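You operate a simulated robot arm through the tools that you are given. There is no shell and no other tool.

You are at the controls of a simulated robot arm. One attempt, no reset.

JOB
Switch the synthesizer on, tune it and try the strings tab.
Fine: the display ends on IN TUNE; hold the A key till the level lamps have shown for a second; that tab alone stays on; leave the other controls alone.

It is judged by the outcome, as a careful person would: the job done as asked, and still so three seconds after it is handed in. It fails if anything else is knocked over, pushed out of place, dropped, spilled or broken.

ROBOT AND FRAMES
A 7-joint arm with a fingered hand, fixed in place. Base frame: the origin is at the foot of the arm, x ahead of it, y to its left, z up. Lengths are in m, angles in rad, forces in N, time in s.
Its first joint turns from -2.007 to 2.007 rad. Payload 5 kg.
Tool frame: the origin (TCP) lies between the finger pads and is the grasp point; the fingertips stand 0.032 m ahead of it; z points along the fingers, y is the line along which they close. The gripper opens to 0.16 m. The gripper's body begins 0.089 m behind the TCP. The gripper is a hand of 4 fingers: y runs from the thumb to the fingers, the wrist lies at [0, 0, -0.267] in the tool frame.
Orientation is that of the tool frame in the base frame, as a unit quaternion [w, x, y, z]. With the fingers straight down and closing along the base's y, the tool's x points along the base's -x, its y along +y and its z along -z.

CONTROLS
- The arm moves only by the tool apply_moves. Its argument "increments" is a list of rows, each a list of 6 numbers: the shift along the tool's x, y, z in units of 250 mm (1.0 is 250 mm), then the turn, a rotation vector about the tool's x, y, z in units of 180 degrees (1.0 is 180 degrees). In form: [[dx, dy, dz, wx, wy, wz], ...]. A call has 1 to 20 rows; each row is the pose to reach, as a shift and turn from the pose commanded when the call began, along the tool's axes at that moment. A call with a number of a shift or a turn outside -1 to 1 is refused whole. Each row takes 0.2 s and may step no farther than 0.05 m and 0.15 rad from the row before; otherwise, the whole call is refused. Where a pose cannot be reached the arm comes as near as it can. A force on the tool above 40 N (or 10 N above the force at the start of the call, whichever is more), or a blocked arm, ends the call early, and 0.2 s more pass. In this call time passes only in rows, and 0.2 s behind the last. It gives the time, the measured TCP pose, the force on the tool (base axes), the opening and the grip force at its end, in the units of the frame above (readings bear some noise), with the torque about the TCP (base axes, N m) and any sound that the robot's microphone picked up, and new pictures: "show" is both (left out), scene, wrist or none.
- Cameras (640 x 400 px; columns grow to the right, rows downward): "scene" is fixed at [0.233, -0.6509, 1.3652]; the picture's right is [0.90, -0.43, 0.00], its down [-0.16, -0.34, -0.92] and it looks along [0.40, 0.83, -0.38] (base axes); focal length 354 px, centre (320, 200). "wrist" rides on the gripper at [0.08, -0.004, -0.114] in the tool frame; the picture's right is [0.05, 1.00, 0.00], its down [-0.82, 0.04, -0.58] and it looks along [-0.58, 0.03, 0.82] (tool axes); focal length 265 px, centre (320, 200). There is no depth. A picture from a camera that has moved, and an enlarged one, comes with that camera's place and axes in the base frame and with its lens. The place of the scene camera against the robot may be out by one fixed shift of up to 0.018 m in any direction.
- raise_lower(by): slides the trunk up (or, below 0, down) by that many m; the arm rides with it, the base frame stays. It gives what a move gives, with no picture.
- move_fingers(finger1, finger2, finger3, thumb_bend): sets how far each is bent, from 0 (flat) to 100 (curled in); at 30 the hand is open as for a grip, at 70 the pads meet at the TCP. One left out holds its place. A second passes; each finger stops where it meets its share of the squeeze, and holds until it gets a number again. It is the only way to open and close the hand. It gives what a move gives, with no picture; readings hold the bend of each and the force on the fingers (four entries, about 0 where the hand has none), thumb and palm.
- inspect(camera, box): a new picture of the part [left, top, right, bottom] of that camera's present view, enlarged. No time passes.
- finish_job(): hands the job in; it is judged then, once.

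Nothing tells you positions but the pictures and the camera data. Unless the task says otherwise, let go and move clear before handing in.

The tools are called after "Request:" as a command line: name --pt "numbers of a row" for each row, then --argument value for the rest, lists and objects as JSON in quotes. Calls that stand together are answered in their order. apply_moves: Moves the arm, as the interface text tells. Its arguments: {"type":"object","properties":{"increments":{"type":"array","items":{"type":"array","items":{"type":"number"}}},"show":{"type":"string","enum":["both","scene","wrist","none"]}},"required":["increments"]} The other tools are called the same way: raise_lower (by) slides the trunk up or down; move_fingers (finger1, finger2, finger3, thumb_bend) moves the fingers one by one; inspect (camera, box) takes an enlarged picture of a part of a camera's view; finish_job () hands the job in.

At the start:

```text
time_s: 0.0
tcp_pos: [0.7246, 0.1278, 1.1147]
tcp_rot: [0.0, 0.0, 1.0, -0.001]
force: [0.0, -0.8, 0.5]
wrist_torque: [0.02, 0.02, -0.02]
opening: 0.1598
gripper_force: 0.0
shape: jaw
bend: [30.0, 30.0, 30.0, 30.0]
finger forces: [0.0, 0.0, 0.0, 0.0, 0.0, 0.0]
trunk travel left (down, up): [-0.575, 0.415]
```

scene: 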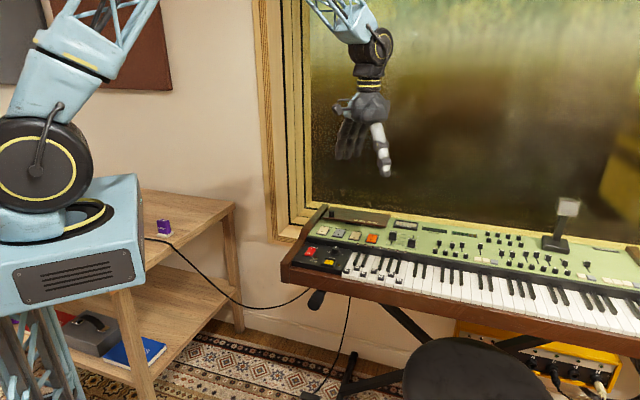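
wrist: 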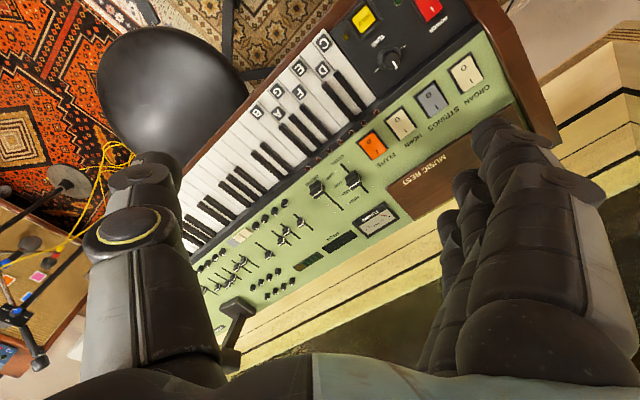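

I see a synthesizer with a red and a yellow button, a knob, tabs (organ, strings, horn, flute) and lettered keys. I'll enlarge the pictures first to read the labels.

Request:
inspect --camera "wrist" --box '[320, 0, 500, 112]'

Request:
inspect --camera "wrist" --box '[340, 60, 540, 185]'

Request:
inspect --camera "wrist" --box '[180, 150, 420, 300]'

Request:
inspect --camera "scene" --box '[280, 195, 460, 307]'

Request:
inspect --camera "scene" --box '[400, 195, 640, 345]'

```text
3.56 times, centred on (410, 56) of wrist
camera zoom: at [0.6455, 0.1235, 1.2282], right [-0.05, 1.0, 0.0], down [0.82, 0.04, 0.58], along [0.58, 0.03, -0.82], focal length 944 px, centre (0, 712)
```

zoom: 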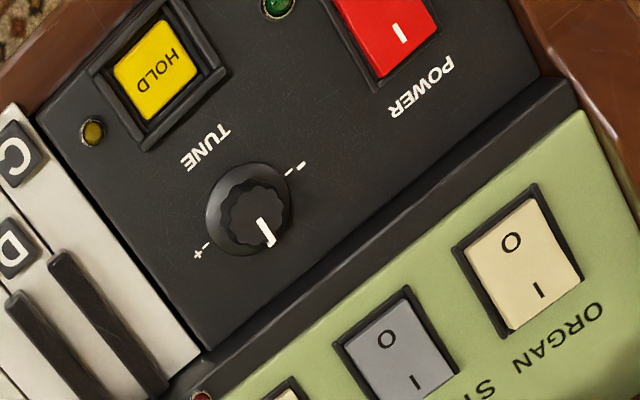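

```text
3.20 times, centred on (440, 122) of wrist
camera zoom: at [0.6455, 0.1235, 1.2282], right [-0.05, 1.0, 0.0], down [0.82, 0.04, 0.58], along [0.58, 0.03, -0.82], focal length 849 px, centre (-64, 448)
```

zoom: 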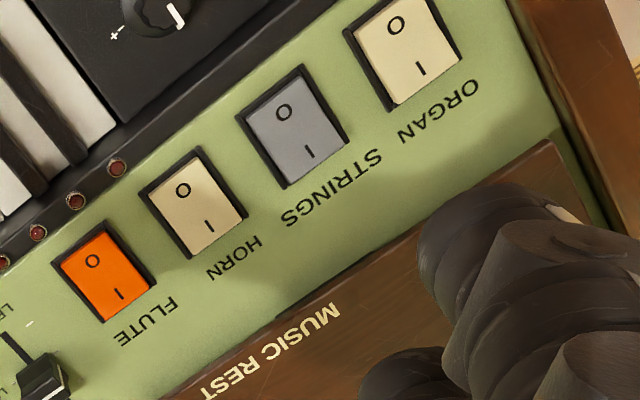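

```text
2.67 times, centred on (300, 225) of wrist
camera zoom: at [0.6455, 0.1235, 1.2282], right [-0.05, 1.0, 0.0], down [0.82, 0.04, 0.58], along [0.58, 0.03, -0.82], focal length 708 px, centre (373, 133)
```

zoom: 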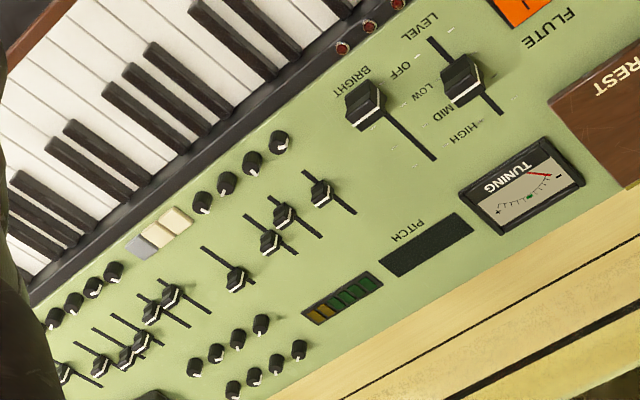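

```text
3.56 times, centred on (370, 251) of scene
camera zoom: at [0.233, -0.6509, 1.3652], right [0.9, -0.43, 0.0], down [-0.16, -0.34, -0.92], along [0.4, 0.83, -0.38], focal length 1258 px, centre (142, 19)
```

zoom: 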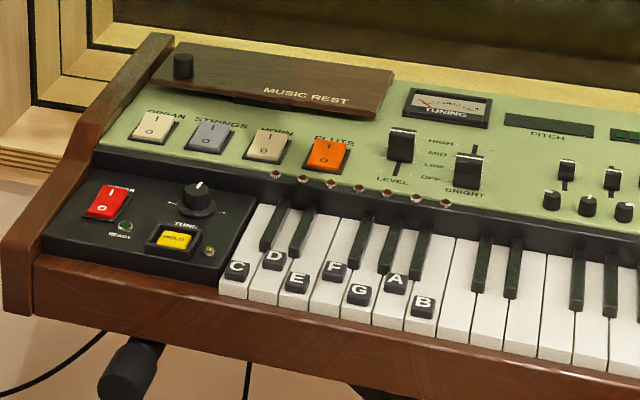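

```text
2.67 times, centred on (520, 270) of scene
camera zoom: at [0.233, -0.6509, 1.3652], right [0.9, -0.43, 0.0], down [-0.16, -0.34, -0.92], along [0.4, 0.83, -0.38], focal length 943 px, centre (-213, 13)
```

zoom: 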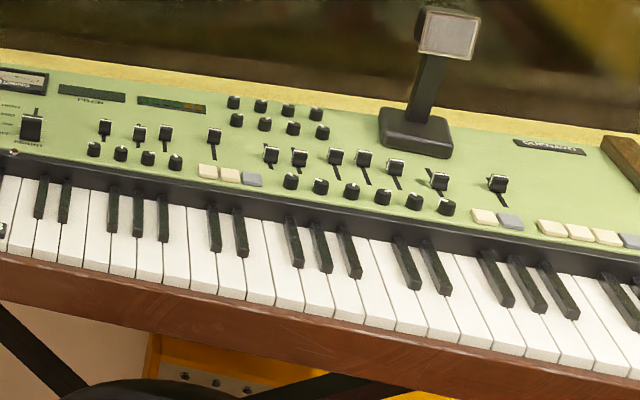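

The synth's front-left corner has the red POWER rocker, READY lamp, yellow HOLD button and TUNE knob. The tabs sit behind it and the lettered keys to its right, with the panel at about z 0.77–0.80. I'll try forming a pinched probe from one finger and the thumb while the hand is still high up.

Request:
move_fingers --finger1 100 --finger2 70 --finger3 100 --thumb_bend 70

Request:
inspect --camera "scene" --box '[300, 40, 460, 240]'

Request:
inspect --camera "wrist" --box '[0, 0, 640, 400]'

```text
time_s: 1.0
tcp_pos: [0.7249, 0.1288, 1.114]
tcp_rot: [0.001, -0.001, 1.0, 0.0]
force: [-0.9, 0.7, 0.6]
wrist_torque: [-0.01, 0.02, 0.0]
opening: 0.0504
gripper_force: 0.2
shape: fingers
bend: [100.0, 70.0, 100.0, 70.0]
finger forces: [0.1, 0.0, 0.0, 0.0, 0.0, 0.0]
trunk travel left (down, up): [-0.575, 0.415]
```

```text
2.00 times, centred on (380, 140) of scene
camera zoom: at [0.233, -0.6509, 1.3652], right [0.9, -0.43, 0.0], down [-0.16, -0.34, -0.92], along [0.4, 0.83, -0.38], focal length 708 px, centre (200, 320)
```

zoom: 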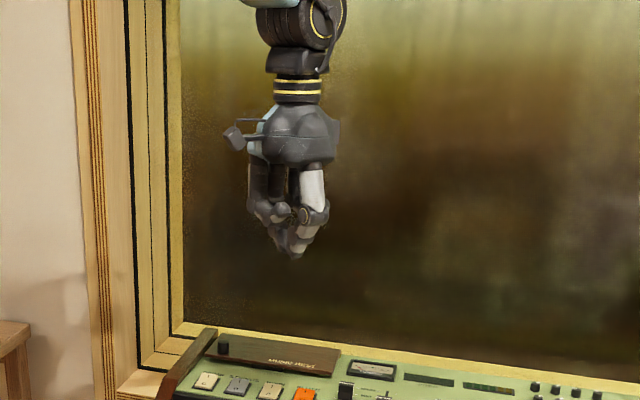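

```text
1.00 times, centred on (320, 200) of wrist (not enlarged: the box is as wide or as high as the picture)
camera zoom: at [0.6455, 0.1235, 1.2282], right [-0.05, 1.0, 0.0], down [0.82, 0.04, 0.58], along [0.58, 0.03, -0.82], focal length 265 px, centre (320, 200)
```

zoom: 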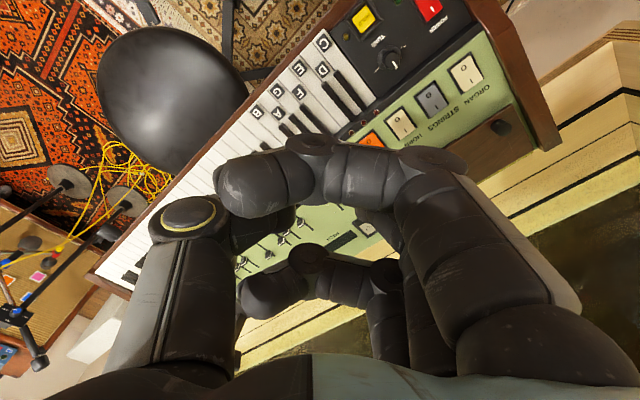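

The pinch makes a pointed tip below the curled fingers. I'll zoom in to check how far it protrudes.

Request:
inspect --camera "scene" --box '[350, 110, 402, 175]'

Request:
inspect --camera "wrist" --box '[140, 100, 460, 300]'

```text
6.15 times, centred on (376, 142) of scene
camera zoom: at [0.233, -0.6509, 1.3652], right [0.9, -0.43, 0.0], down [-0.16, -0.34, -0.92], along [0.4, 0.83, -0.38], focal length 2177 px, centre (-25, 554)
```

zoom: 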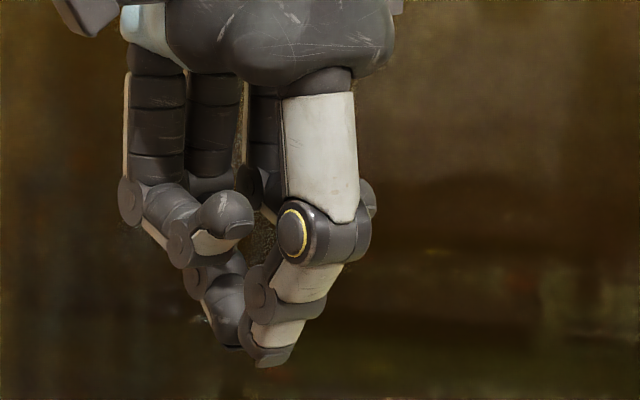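

```text
2.00 times, centred on (300, 200) of wrist
camera zoom: at [0.6455, 0.1235, 1.2282], right [-0.05, 1.0, 0.0], down [0.82, 0.04, 0.58], along [0.58, 0.03, -0.82], focal length 531 px, centre (360, 200)
```

zoom: 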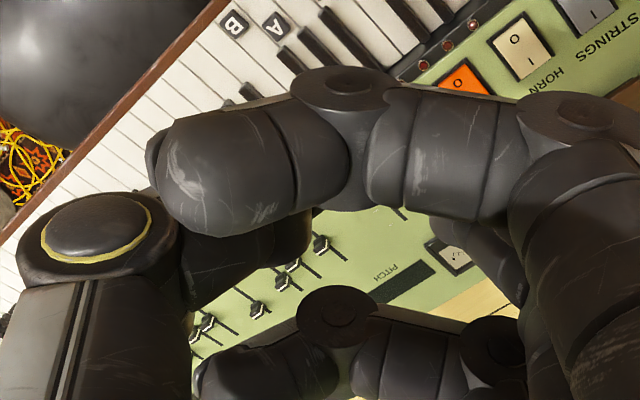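

The pinch leaves the finger and thumb tips about 0.03 m apart in y, and the near finger hides the tip from the wrist camera. I'll test a single-finger probe, first finding out which finger number is the one nearest the camera.

Request:
move_fingers --finger1 55 --finger2 100 --finger3 100 --thumb_bend 90

Request:
inspect --camera "scene" --box '[350, 110, 402, 175]'

Request:
inspect --camera "wrist" --box '[0, 0, 640, 400]'

```text
time_s: 2.0
tcp_pos: [0.7266, 0.1293, 1.1151]
tcp_rot: [0.001, 0.001, 1.0, 0.001]
force: [-0.3, 0.1, 0.0]
wrist_torque: [0.01, 0.01, 0.01]
opening: 0.034
gripper_force: 0.0
shape: fingers
bend: [55.0, 80.0, 100.0, 86.0]
finger forces: [0.1, 0.1, 0.0, 0.0, 0.0, 0.0]
trunk travel left (down, up): [-0.575, 0.415]
```

```text
6.15 times, centred on (376, 142) of scene
camera zoom: at [0.233, -0.6509, 1.3652], right [0.9, -0.43, 0.0], down [-0.16, -0.34, -0.92], along [0.4, 0.83, -0.38], focal length 2177 px, centre (-25, 554)
```

zoom: 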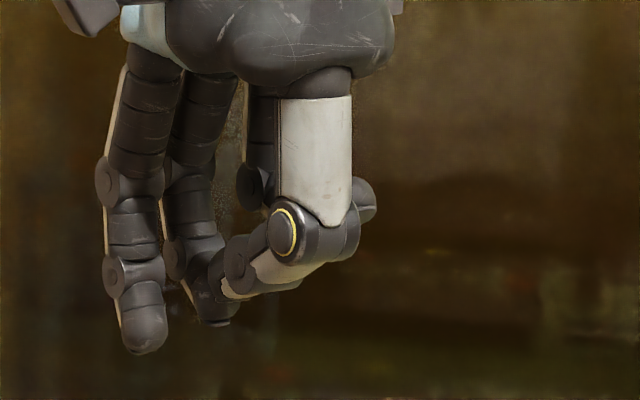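

```text
1.00 times, centred on (320, 200) of wrist (not enlarged: the box is as wide or as high as the picture)
camera zoom: at [0.6455, 0.1235, 1.2282], right [-0.05, 1.0, 0.0], down [0.82, 0.04, 0.58], along [0.58, 0.03, -0.82], focal length 265 px, centre (320, 200)
```

zoom: 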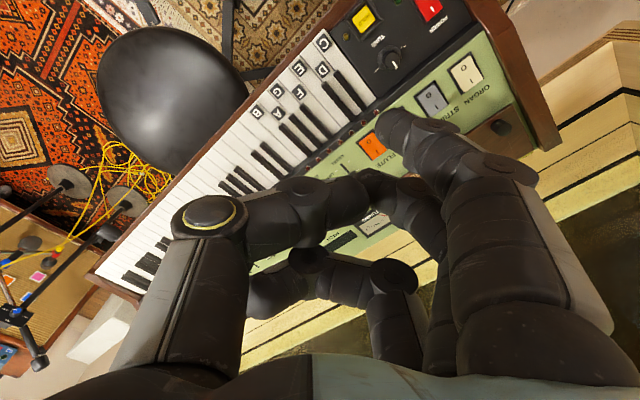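

Finger 1 is the one nearest the wrist camera and makes a clearly visible probe, but finger 2 jammed against the thumb. I'll open the thumb, curl finger 2 fully, then fold the thumb over it.

Request:
move_fingers --finger1 50 --finger2 100 --finger3 100 --thumb_bend 40

Request:
move_fingers --finger1 50 --finger2 100 --finger3 100 --thumb_bend 100

Request:
inspect --camera "scene" --box '[350, 110, 402, 175]'

Request:
inspect --camera "wrist" --box '[0, 0, 640, 400]'

```text
time_s: 3.0
tcp_pos: [0.7251, 0.1274, 1.1151]
tcp_rot: [0.0, 0.0, 1.0, 0.0]
force: [-0.6, 0.2, -0.9]
wrist_torque: [0.01, -0.02, 0.0]
opening: 0.1106
gripper_force: 0.0
shape: fingers
bend: [50.0, 100.0, 100.0, 40.0]
finger forces: [0.0, 0.0, 0.0, 0.0, 0.1, 0.0]
trunk travel left (down, up): [-0.575, 0.415]
```

```text
time_s: 4.0
tcp_pos: [0.7259, 0.1278, 1.1142]
tcp_rot: [0.0, 0.0, 1.0, -0.001]
force: [-0.5, 0.4, -0.3]
wrist_torque: [0.01, -0.01, -0.02]
opening: 0.0437
gripper_force: 0.2
shape: fingers
bend: [50.0, 100.0, 100.0, 84.0]
finger forces: [0.1, 0.0, 0.0, 0.1, 0.0, 0.1]
trunk travel left (down, up): [-0.575, 0.415]
```

```text
6.15 times, centred on (376, 142) of scene
camera zoom: at [0.233, -0.6509, 1.3652], right [0.9, -0.43, 0.0], down [-0.16, -0.34, -0.92], along [0.4, 0.83, -0.38], focal length 2177 px, centre (-25, 554)
```

zoom: 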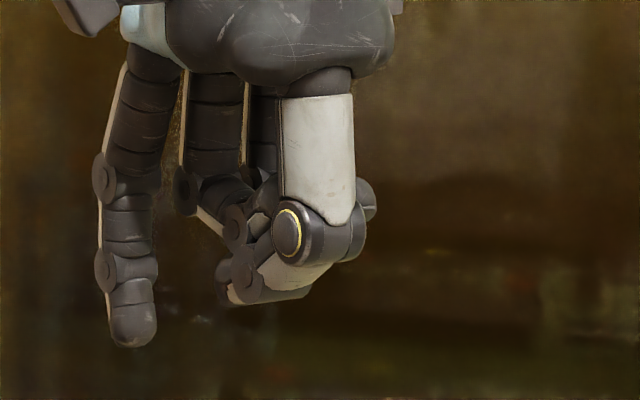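

```text
1.00 times, centred on (320, 200) of wrist (not enlarged: the box is as wide or as high as the picture)
camera zoom: at [0.6455, 0.1235, 1.2282], right [-0.05, 1.0, 0.0], down [0.82, 0.04, 0.58], along [0.58, 0.03, -0.82], focal length 265 px, centre (320, 200)
```

zoom: 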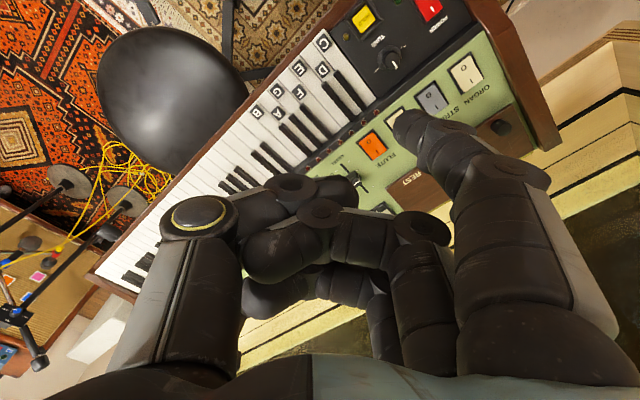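

Finger 1 now hangs straight down as a probe, with its tip near tool (0.035, 0.045, 0.035), and everything else is tucked about 0.035 m higher. The synth's long axis runs at about -44° in the base frame. I'll turn the hand to match it and move down over the control corner for a closer look.

Request:
apply_moves --pt "0.047 0.057 0.107 0 0 0.0405" --pt "0.095 0.113 0.213 0 0 0.081" --pt "0.142 0.17 0.32 0 0 0.1216" --pt "0.189 0.227 0.427 0 0 0.1622" --pt "0.237 0.283 0.533 0 0 0.2027" --pt "0.284 0.34 0.64 0 0 0.2433" --show "both"

```text
time_s: 5.4
tcp_pos: [0.6553, 0.2127, 0.9544]
tcp_rot: [0.0, 0.374, 0.927, 0.0]
force: [-1.1, -0.1, 0.8]
wrist_torque: [0.02, -0.01, -0.01]
opening: 0.0441
gripper_force: 0.1
shape: fingers
bend: [50.0, 100.0, 100.0, 84.0]
finger forces: [0.1, 0.0, 0.0, 0.0, 0.0, 0.1]
trunk travel left (down, up): [-0.575, 0.415]
camera wrist: at [0.5947, 0.2648, 1.0676], right [0.66, 0.76, 0.0], down [0.62, -0.53, 0.58], along [0.44, -0.38, -0.82], focal length 265 px, centre (320, 200)
```

scene: 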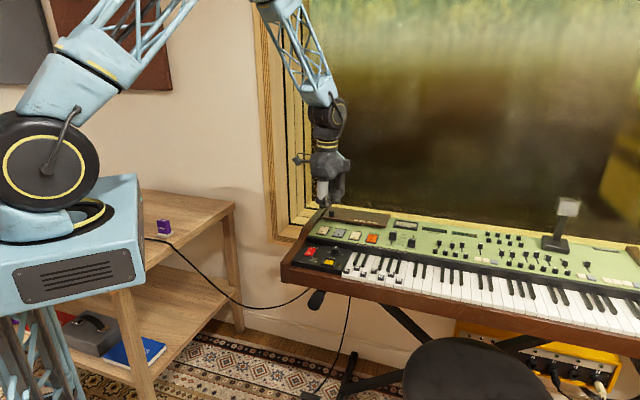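
wrist: 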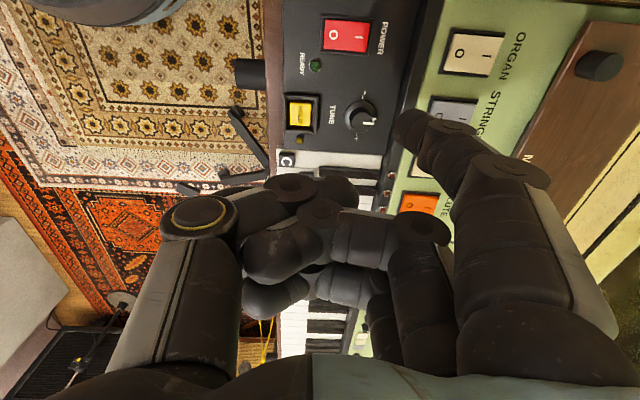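

I have a clear view of the control corner now. I'll enlarge it to check the rocker states and measure positions.

Request:
inspect --camera "wrist" --box '[270, 0, 430, 100]'

Request:
inspect --camera "wrist" --box '[270, 70, 430, 170]'

Request:
inspect --camera "wrist" --box '[380, 10, 540, 110]'

Request:
inspect --camera "wrist" --box '[380, 80, 540, 240]'

Request:
inspect --camera "scene" --box '[280, 195, 420, 282]'

```text
4.00 times, centred on (350, 50) of wrist
camera zoom: at [0.5947, 0.2648, 1.0676], right [0.66, 0.76, 0.0], down [0.62, -0.53, 0.58], along [0.44, -0.38, -0.82], focal length 1062 px, centre (200, 800)
```

zoom: 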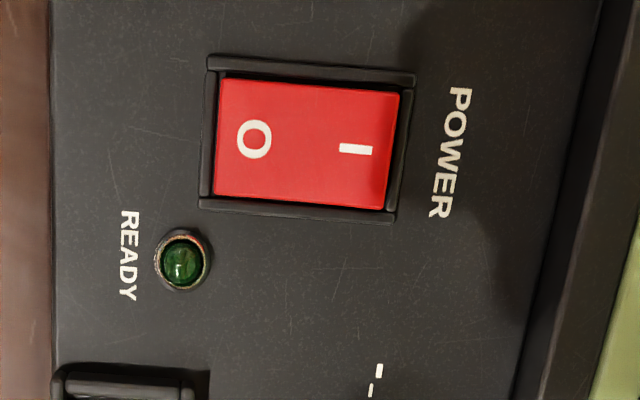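

```text
4.00 times, centred on (350, 120) of wrist
camera zoom: at [0.5947, 0.2648, 1.0676], right [0.66, 0.76, 0.0], down [0.62, -0.53, 0.58], along [0.44, -0.38, -0.82], focal length 1062 px, centre (200, 520)
```

zoom: 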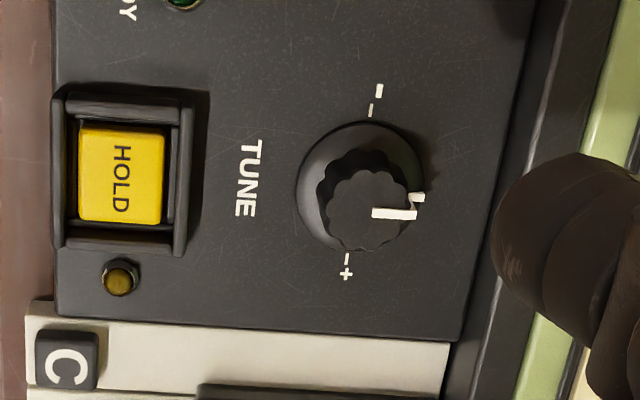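

```text
4.00 times, centred on (460, 60) of wrist
camera zoom: at [0.5947, 0.2648, 1.0676], right [0.66, 0.76, 0.0], down [0.62, -0.53, 0.58], along [0.44, -0.38, -0.82], focal length 1062 px, centre (-240, 760)
```

zoom: 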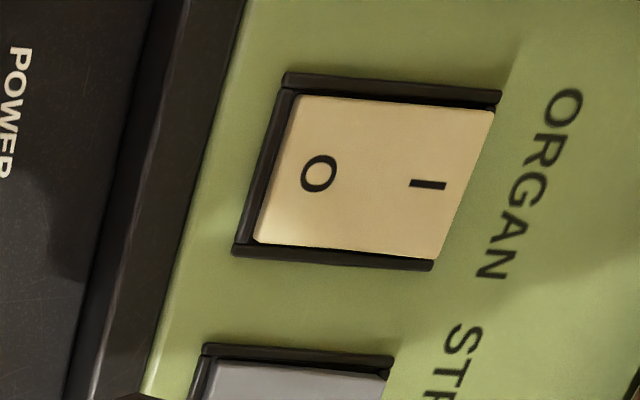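

```text
2.50 times, centred on (460, 160) of wrist
camera zoom: at [0.5947, 0.2648, 1.0676], right [0.66, 0.76, 0.0], down [0.62, -0.53, 0.58], along [0.44, -0.38, -0.82], focal length 664 px, centre (-30, 300)
```

zoom: 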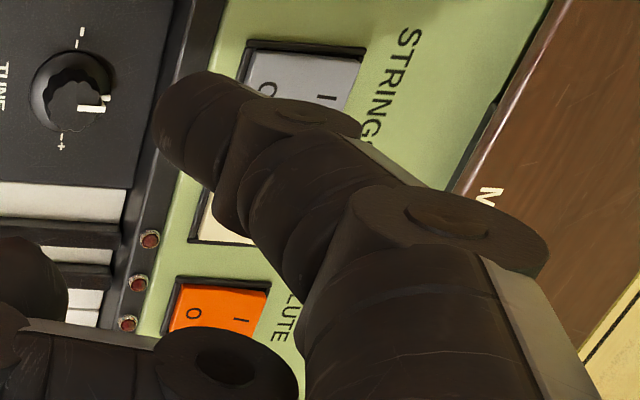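

```text
4.57 times, centred on (350, 238) of scene
camera zoom: at [0.233, -0.6509, 1.3652], right [0.9, -0.43, 0.0], down [-0.16, -0.34, -0.92], along [0.4, 0.83, -0.38], focal length 1617 px, centre (183, 24)
```

zoom: 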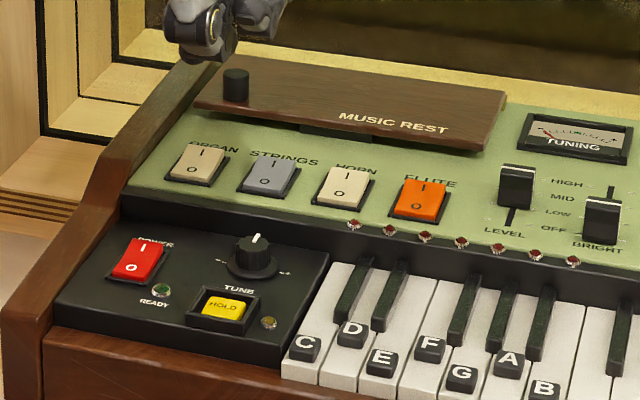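

The O ends are down on POWER and the tabs, so everything looks off. POWER's "I" mark triangulates to about (0.634, 0.280, 0.771), STRINGS "I" to (0.761, 0.317, 0.795), and the knob to (0.700, 0.235) with its top near 0.780. Next I'll zoom in on the fingertip to calibrate it in the tool frame.

Request:
inspect --camera "wrist" --box '[380, 90, 476, 150]'

Request:
inspect --camera "scene" --box '[300, 150, 364, 210]'

```text
6.67 times, centred on (428, 120) of wrist
camera zoom: at [0.5947, 0.2648, 1.0676], right [0.66, 0.76, 0.0], down [0.62, -0.53, 0.58], along [0.44, -0.38, -0.82], focal length 1769 px, centre (-400, 733)
```

zoom: 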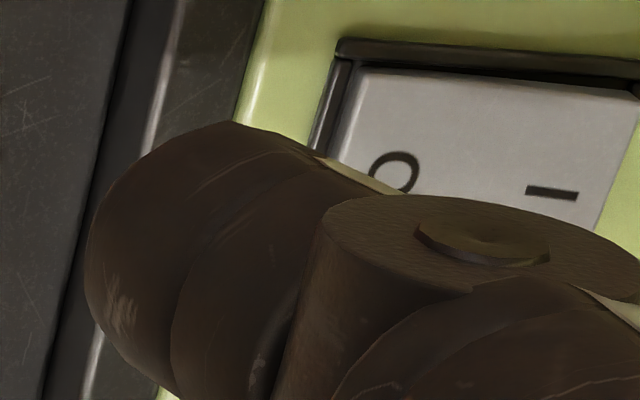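

```text
6.67 times, centred on (332, 180) of scene
camera zoom: at [0.233, -0.6509, 1.3652], right [0.9, -0.43, 0.0], down [-0.16, -0.34, -0.92], along [0.4, 0.83, -0.38], focal length 2358 px, centre (240, 333)
```

zoom: 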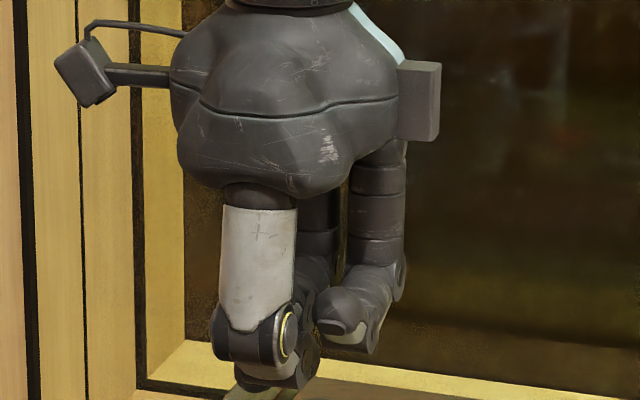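

My estimate of the fingertip is tool (0.030, 0.048, 0.033). I'll hover it about 25 mm above the "I" end of the POWER rocker to check alignment before pressing.

Request:
apply_moves --pt "0.0321 -0.0143 0.1244 0 0 0" --pt "0.0642 -0.0286 0.2488 0 0 0" --pt "0.0963 -0.0429 0.3732 0 0 0" --pt "0.1284 -0.0572 0.4976 0 0 0" --show "both"

Request:
inspect --camera "wrist" --box '[320, 40, 512, 160]'

Request:
inspect --camera "scene" --box '[280, 170, 400, 282]'

```text
time_s: 6.4
tcp_pos: [0.6212, 0.2224, 0.8299]
tcp_rot: [0.0, 0.373, 0.928, 0.0]
force: [0.0, 1.0, 0.1]
wrist_torque: [-0.04, 0.01, 0.01]
opening: 0.0439
gripper_force: 0.1
shape: fingers
bend: [50.0, 100.0, 100.0, 84.0]
finger forces: [0.0, 0.0, 0.1, 0.0, 0.0, 0.0]
trunk travel left (down, up): [-0.575, 0.415]
camera wrist: at [0.5604, 0.2758, 0.9431], right [0.65, 0.76, 0.0], down [0.62, -0.53, 0.58], along [0.44, -0.38, -0.82], focal length 265 px, centre (320, 200)
```

scene: 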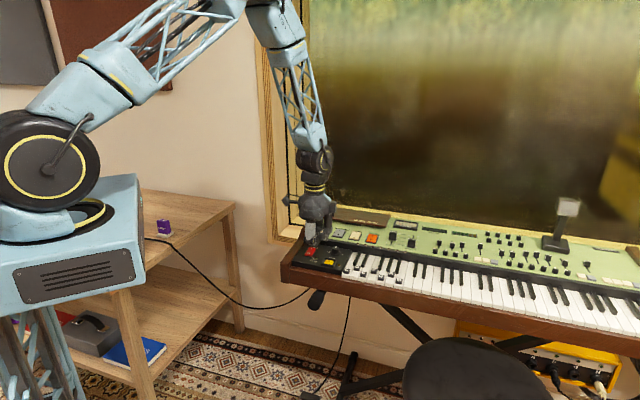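
wrist: 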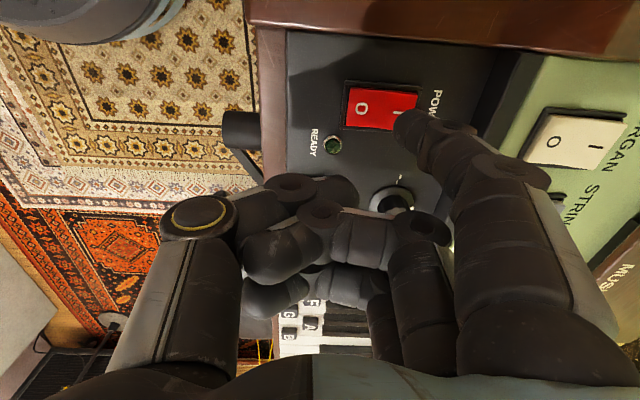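

```text
3.33 times, centred on (416, 100) of wrist
camera zoom: at [0.5604, 0.2758, 0.9431], right [0.65, 0.76, 0.0], down [0.62, -0.53, 0.58], along [0.44, -0.38, -0.82], focal length 885 px, centre (0, 533)
```

zoom: 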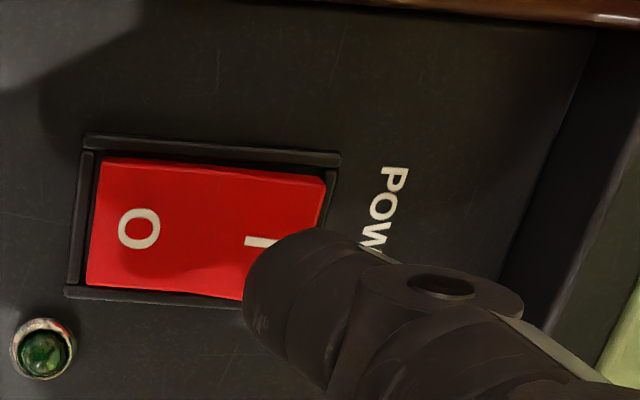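

```text
3.57 times, centred on (340, 226) of scene
camera zoom: at [0.233, -0.6509, 1.3652], right [0.9, -0.43, 0.0], down [-0.16, -0.34, -0.92], along [0.4, 0.83, -0.38], focal length 1264 px, centre (249, 107)
```

zoom: 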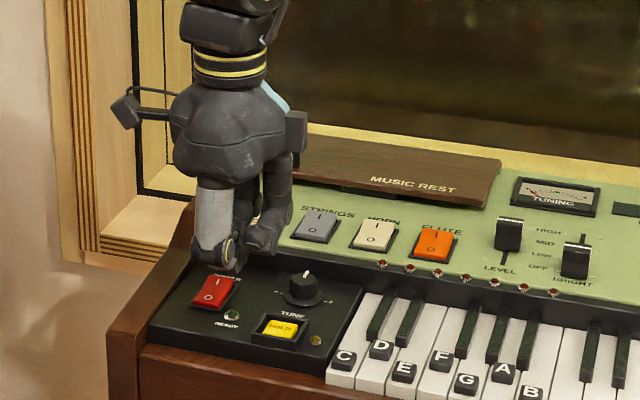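

The tip is lined up on the "I" end to within about 2 mm. I'll lower onto the rocker in small steps and watch the force.

Request:
apply_moves --pt "0 0.004 0.04 0 0 0" --pt "0 0.008 0.08 0 0 0" --pt "0 0.008 0.1 0 0 0" --pt "0 0.008 0.112 0 0 0" --show "wrist"

Request:
inspect --camera "wrist" --box '[320, 60, 512, 180]'

```text
time_s: 7.4
tcp_pos: [0.6249, 0.229, 0.8085]
tcp_rot: [0.003, 0.374, 0.927, 0.003]
force: [-3.0, 0.4, 28.7]
wrist_torque: [1.69, -0.21, 0.15]
opening: 0.0411
gripper_force: 14.3
shape: fingers
bend: [56.0, 100.0, 100.0, 84.0]
finger forces: [28.2, 0.0, 0.0, 0.0, 0.1, 0.0]
trunk travel left (down, up): [-0.575, 0.415]
stopped in row 4: the force on the tool passed its limit at 44 N (the readings are from after the stop); the commanded pose is now the measured one
camera wrist: at [0.5636, 0.2803, 0.921], right [0.65, 0.76, 0.01], down [0.61, -0.54, 0.58], along [0.44, -0.37, -0.81], focal length 265 px, centre (320, 200)
```

wrist: 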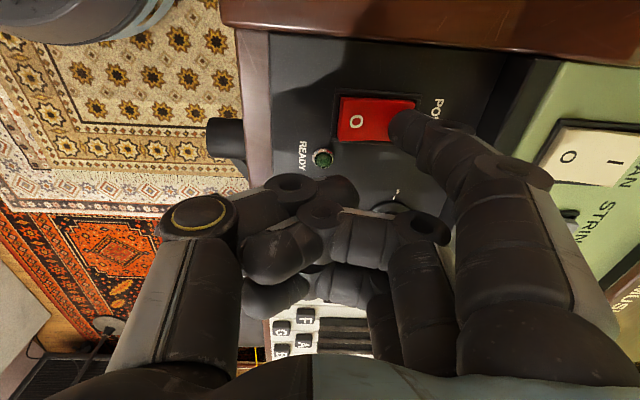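

```text
3.33 times, centred on (416, 120) of wrist
camera zoom: at [0.5636, 0.2803, 0.921], right [0.65, 0.76, 0.01], down [0.61, -0.54, 0.58], along [0.44, -0.37, -0.81], focal length 885 px, centre (0, 467)
```

zoom: 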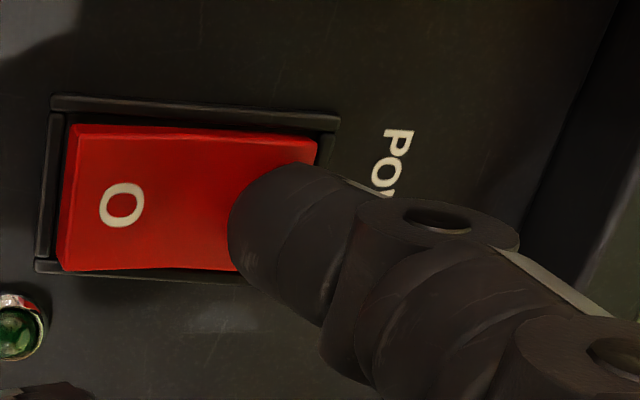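

The rocker has taken the press, stopping at 44 N, and its O end now looks raised. I'll lift off and check the state.

Request:
apply_moves --pt "0 0 -0.06 0 0 0" --pt "0 0 -0.12 0 0 0" --pt "0 0 -0.24 0 0 0" --pt "0 0 -0.36 0 0 0" --show "both"

Request:
inspect --camera "scene" --box '[300, 195, 460, 295]'

Request:
inspect --camera "scene" --box '[380, 205, 480, 268]'

Request:
inspect --camera "wrist" --box '[270, 0, 430, 100]'

```text
time_s: 8.4
tcp_pos: [0.622, 0.2268, 0.8952]
tcp_rot: [0.002, 0.373, 0.928, 0.003]
force: [0.4, -0.6, 1.1]
wrist_torque: [0.01, 0.02, 0.03]
opening: 0.0441
gripper_force: 0.0
shape: fingers
bend: [50.0, 100.0, 100.0, 84.0]
finger forces: [0.0, 0.1, 0.0, 0.0, 0.0, 0.0]
trunk travel left (down, up): [-0.575, 0.415]
camera wrist: at [0.5619, 0.2793, 1.0087], right [0.65, 0.76, 0.0], down [0.62, -0.54, 0.58], along [0.44, -0.38, -0.82], focal length 265 px, centre (320, 200)
```

scene: 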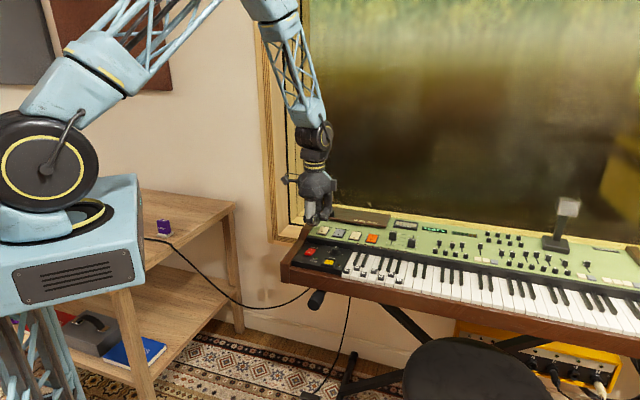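
wrist: 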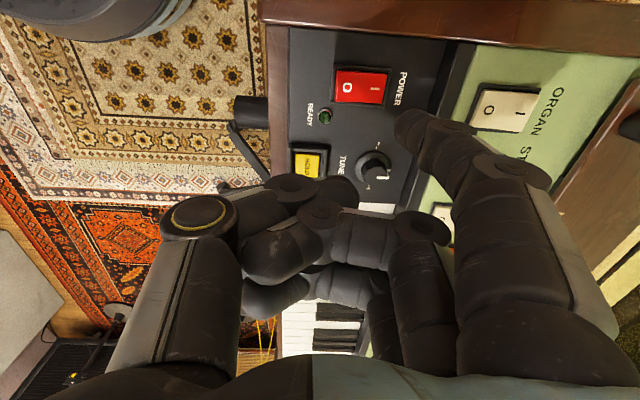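

```text
4.00 times, centred on (380, 245) of scene
camera zoom: at [0.233, -0.6509, 1.3652], right [0.9, -0.43, 0.0], down [-0.16, -0.34, -0.92], along [0.4, 0.83, -0.38], focal length 1415 px, centre (80, 20)
```

zoom: 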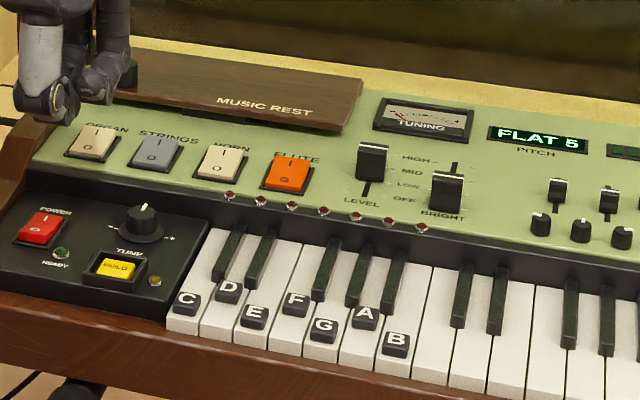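

```text
6.35 times, centred on (430, 236) of scene
camera zoom: at [0.233, -0.6509, 1.3652], right [0.9, -0.43, 0.0], down [-0.16, -0.34, -0.92], along [0.4, 0.83, -0.38], focal length 2246 px, centre (-378, -32)
```

zoom: 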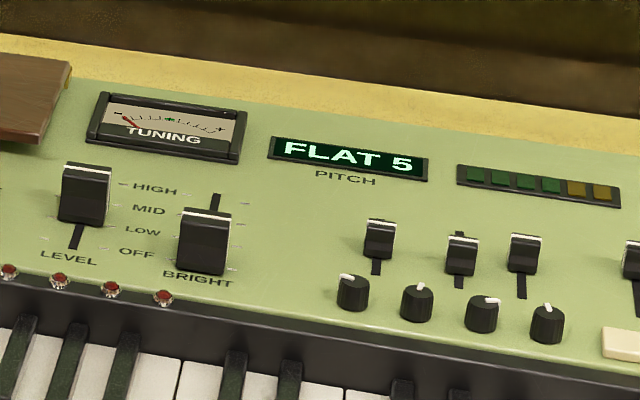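

```text
4.00 times, centred on (350, 50) of wrist
camera zoom: at [0.5619, 0.2793, 1.0087], right [0.65, 0.76, 0.0], down [0.62, -0.54, 0.58], along [0.44, -0.38, -0.82], focal length 1062 px, centre (200, 800)
```

zoom: 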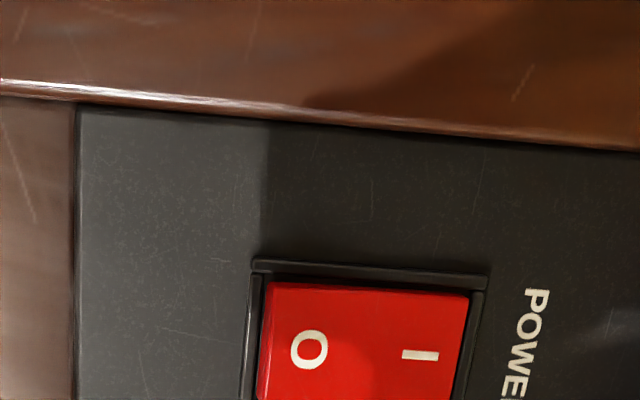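

Power is on: the display shows FLAT 5 and the READY lamp is still dark, so it may be warming up. Next I'll form a thumb and finger-2 pinch, then turn the hand above the TUNE knob so the pinch line lies along the panel.

Request:
move_fingers --finger1 100 --finger2 55 --finger3 100 --thumb_bend 55

Request:
apply_moves --pt "-0.0203 0.0239 0 0 0 -0.041" --pt "-0.0406 0.0478 0 0 0 -0.082" --pt "-0.0609 0.0717 0 0 0 -0.123" --pt "-0.0812 0.0956 0 0 0 -0.164" --pt "-0.1015 0.1195 0 0 0 -0.205" --pt "-0.1218 0.1434 0 0 0 -0.246" --pt "-0.1421 0.1673 0 0 0 -0.287" --pt "-0.1624 0.1912 0 0 0 -0.328" --pt "-0.1827 0.2151 0 0 0 -0.369" --pt "-0.203 0.239 0 0 0 -0.41" --show "both"

Request:
inspect --camera "scene" --box '[300, 150, 460, 280]'

Request:
inspect --camera "wrist" --box '[160, 60, 480, 260]'

```text
time_s: 9.4
tcp_pos: [0.623, 0.2276, 0.8946]
tcp_rot: [0.002, 0.373, 0.928, 0.002]
force: [0.2, -0.2, -1.2]
wrist_torque: [-0.01, 0.02, 0.01]
opening: 0.0587
gripper_force: 0.2
shape: fingers
bend: [100.0, 55.0, 100.0, 55.0]
finger forces: [0.1, 0.1, 0.1, 0.0, 0.0, 0.0]
trunk travel left (down, up): [-0.575, 0.415]
```

```text
time_s: 11.6
tcp_pos: [0.7027, 0.2333, 0.8949]
tcp_rot: [0.003, -0.26, 0.966, 0.0]
force: [0.2, 0.2, 0.3]
wrist_torque: [-0.03, -0.03, -0.01]
opening: 0.0582
gripper_force: 0.1
shape: fingers
bend: [100.0, 55.0, 100.0, 55.0]
finger forces: [0.0, 0.0, 0.1, 0.1, 0.0, 0.0]
trunk travel left (down, up): [-0.575, 0.415]
camera wrist: at [0.635, 0.1899, 1.0081], right [-0.55, 0.84, 0.0], down [0.68, 0.44, 0.58], along [0.49, 0.32, -0.81], focal length 265 px, centre (320, 200)
```

scene: 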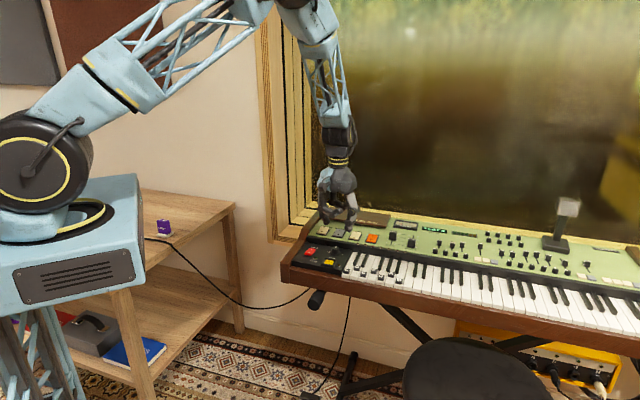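
wrist: 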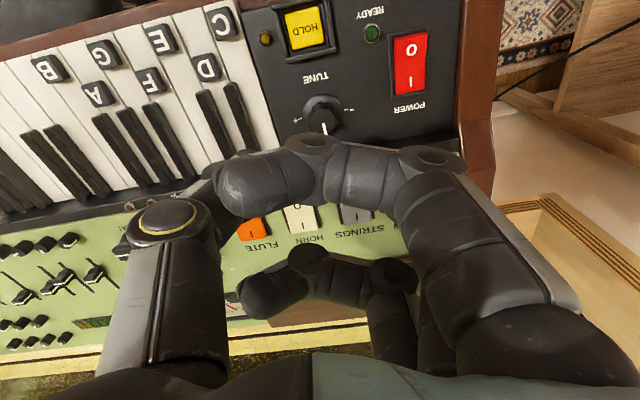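

```text
3.08 times, centred on (380, 215) of scene
camera zoom: at [0.233, -0.6509, 1.3652], right [0.9, -0.43, 0.0], down [-0.16, -0.34, -0.92], along [0.4, 0.83, -0.38], focal length 1088 px, centre (135, 154)
```

zoom: 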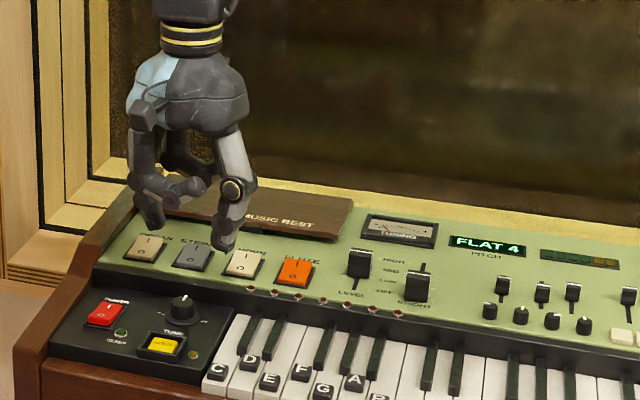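

```text
2.00 times, centred on (320, 160) of wrist
camera zoom: at [0.635, 0.1899, 1.0081], right [-0.55, 0.84, 0.0], down [0.68, 0.44, 0.58], along [0.49, 0.32, -0.81], focal length 531 px, centre (320, 280)
```

zoom: 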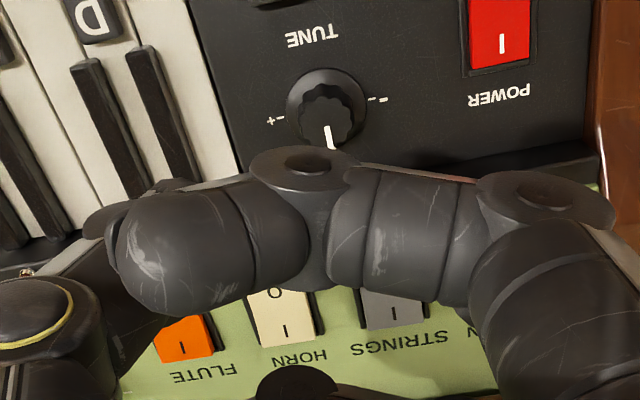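

The display drifted from FLAT 5 to FLAT 4, so the synth is warming up and I should tune once READY lights. I'll look closely at the knob and the lamp.

Request:
inspect --camera "wrist" --box '[270, 70, 390, 145]'

Request:
inspect --camera "wrist" --box '[240, 0, 400, 100]'

Request:
inspect --camera "scene" --box '[315, 180, 395, 280]'

Request:
inspect --camera "scene" --box '[380, 205, 480, 268]'

```text
5.33 times, centred on (330, 108) of wrist
camera zoom: at [0.635, 0.1899, 1.0081], right [-0.55, 0.84, 0.0], down [0.68, 0.44, 0.58], along [0.49, 0.32, -0.81], focal length 1416 px, centre (267, 693)
```

zoom: 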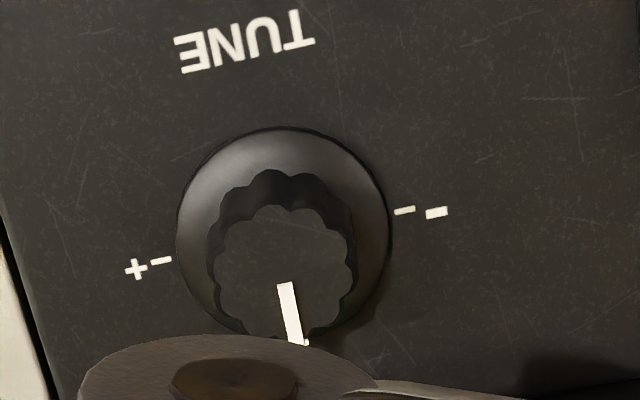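

```text
4.00 times, centred on (320, 50) of wrist
camera zoom: at [0.635, 0.1899, 1.0081], right [-0.55, 0.84, 0.0], down [0.68, 0.44, 0.58], along [0.49, 0.32, -0.81], focal length 1062 px, centre (320, 800)
```

zoom: 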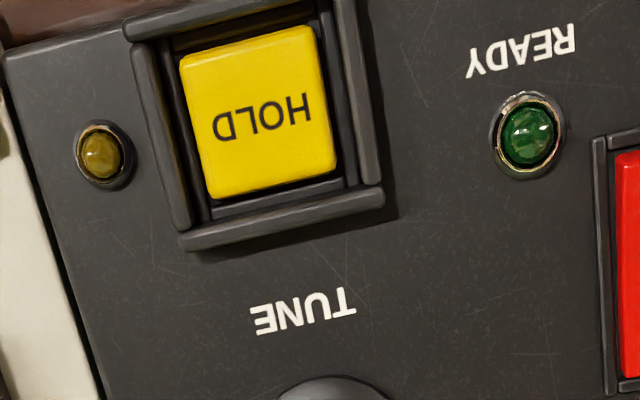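

```text
4.00 times, centred on (355, 230) of scene
camera zoom: at [0.233, -0.6509, 1.3652], right [0.9, -0.43, 0.0], down [-0.16, -0.34, -0.92], along [0.4, 0.83, -0.38], focal length 1415 px, centre (180, 80)
```

zoom: 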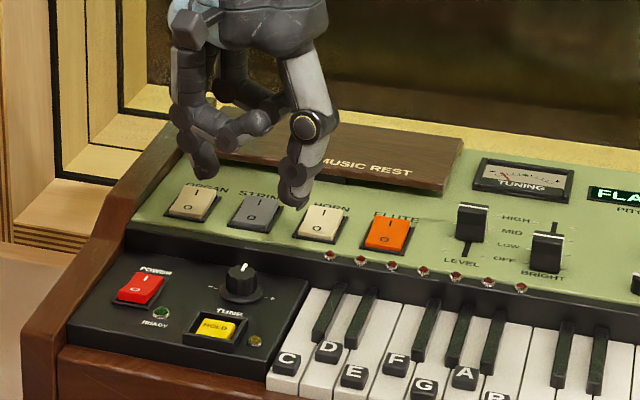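

```text
6.35 times, centred on (430, 236) of scene
camera zoom: at [0.233, -0.6509, 1.3652], right [0.9, -0.43, 0.0], down [-0.16, -0.34, -0.92], along [0.4, 0.83, -0.38], focal length 2246 px, centre (-378, -32)
```

zoom: 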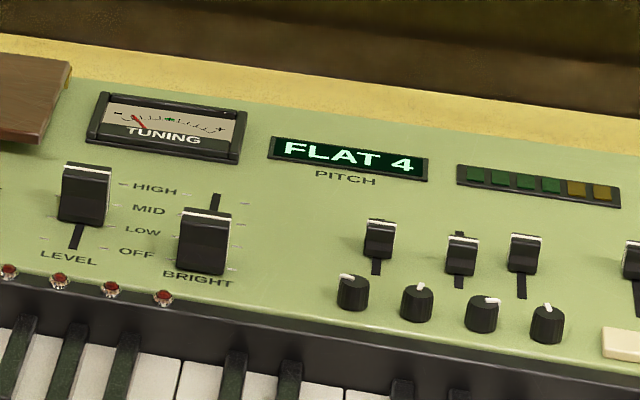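

READY is still dark and the pitch is drifting. The knob centre is about (0.699, 0.234), with its top at z 0.785 and a grip diameter of 22 mm. I'll bring the open pinch down to just above the knob and check alignment while it warms up.

Request:
apply_moves --pt "0.006 0.011 0.13 0 0 0" --pt "0.012 0.0224 0.26 0 0 0" --pt "0.012 0.0224 0.26 0 0 0" --show "both"

Request:
inspect --camera "scene" --box '[300, 215, 380, 265]'

Request:
inspect --camera "scene" --box '[380, 205, 480, 268]'

Request:
inspect --camera "wrist" --box '[160, 20, 480, 220]'

```text
time_s: 12.4
tcp_pos: [0.6979, 0.236, 0.83]
tcp_rot: [0.003, -0.259, 0.966, 0.001]
force: [-0.9, -0.2, -0.2]
wrist_torque: [-0.03, 0.01, 0.0]
opening: 0.0583
gripper_force: 0.1
shape: fingers
bend: [100.0, 55.0, 100.0, 55.0]
finger forces: [0.0, 0.0, 0.0, 0.0, 0.0, 0.0]
trunk travel left (down, up): [-0.575, 0.415]
camera wrist: at [0.6305, 0.1916, 0.9434], right [-0.54, 0.84, 0.0], down [0.68, 0.44, 0.58], along [0.49, 0.32, -0.81], focal length 265 px, centre (320, 200)
```

scene: 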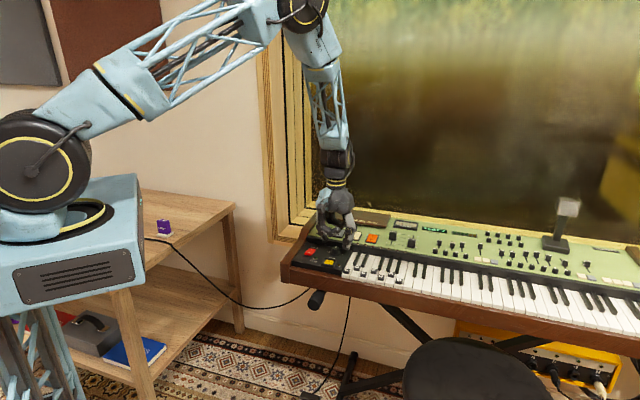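
wrist: 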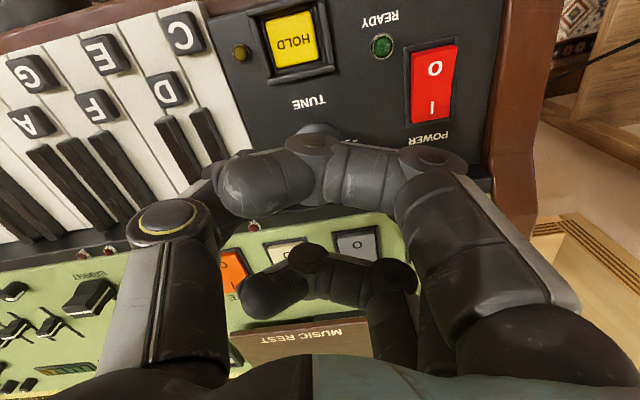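

```text
8.00 times, centred on (340, 240) of scene
camera zoom: at [0.233, -0.6509, 1.3652], right [0.9, -0.43, 0.0], down [-0.16, -0.34, -0.92], along [0.4, 0.83, -0.38], focal length 2830 px, centre (160, -120)
```

zoom: 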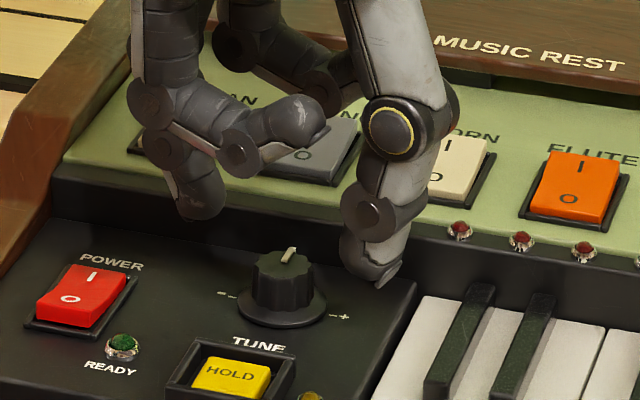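

```text
6.35 times, centred on (430, 236) of scene
camera zoom: at [0.233, -0.6509, 1.3652], right [0.9, -0.43, 0.0], down [-0.16, -0.34, -0.92], along [0.4, 0.83, -0.38], focal length 2246 px, centre (-378, -32)
```

zoom: 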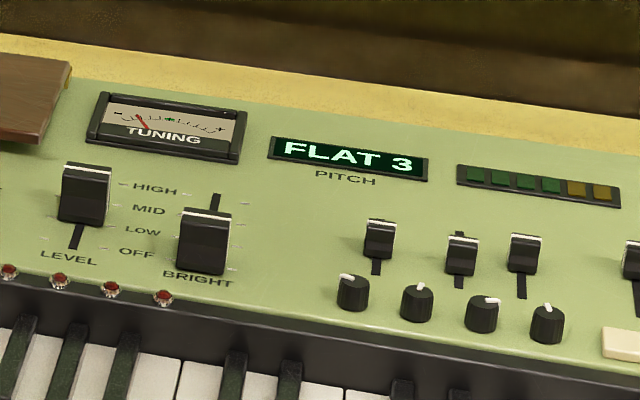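

```text
2.00 times, centred on (320, 120) of wrist
camera zoom: at [0.6305, 0.1916, 0.9434], right [-0.54, 0.84, 0.0], down [0.68, 0.44, 0.58], along [0.49, 0.32, -0.81], focal length 531 px, centre (320, 360)
```

zoom: 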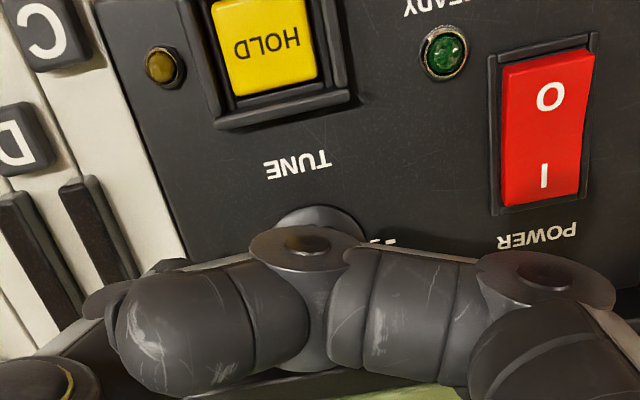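

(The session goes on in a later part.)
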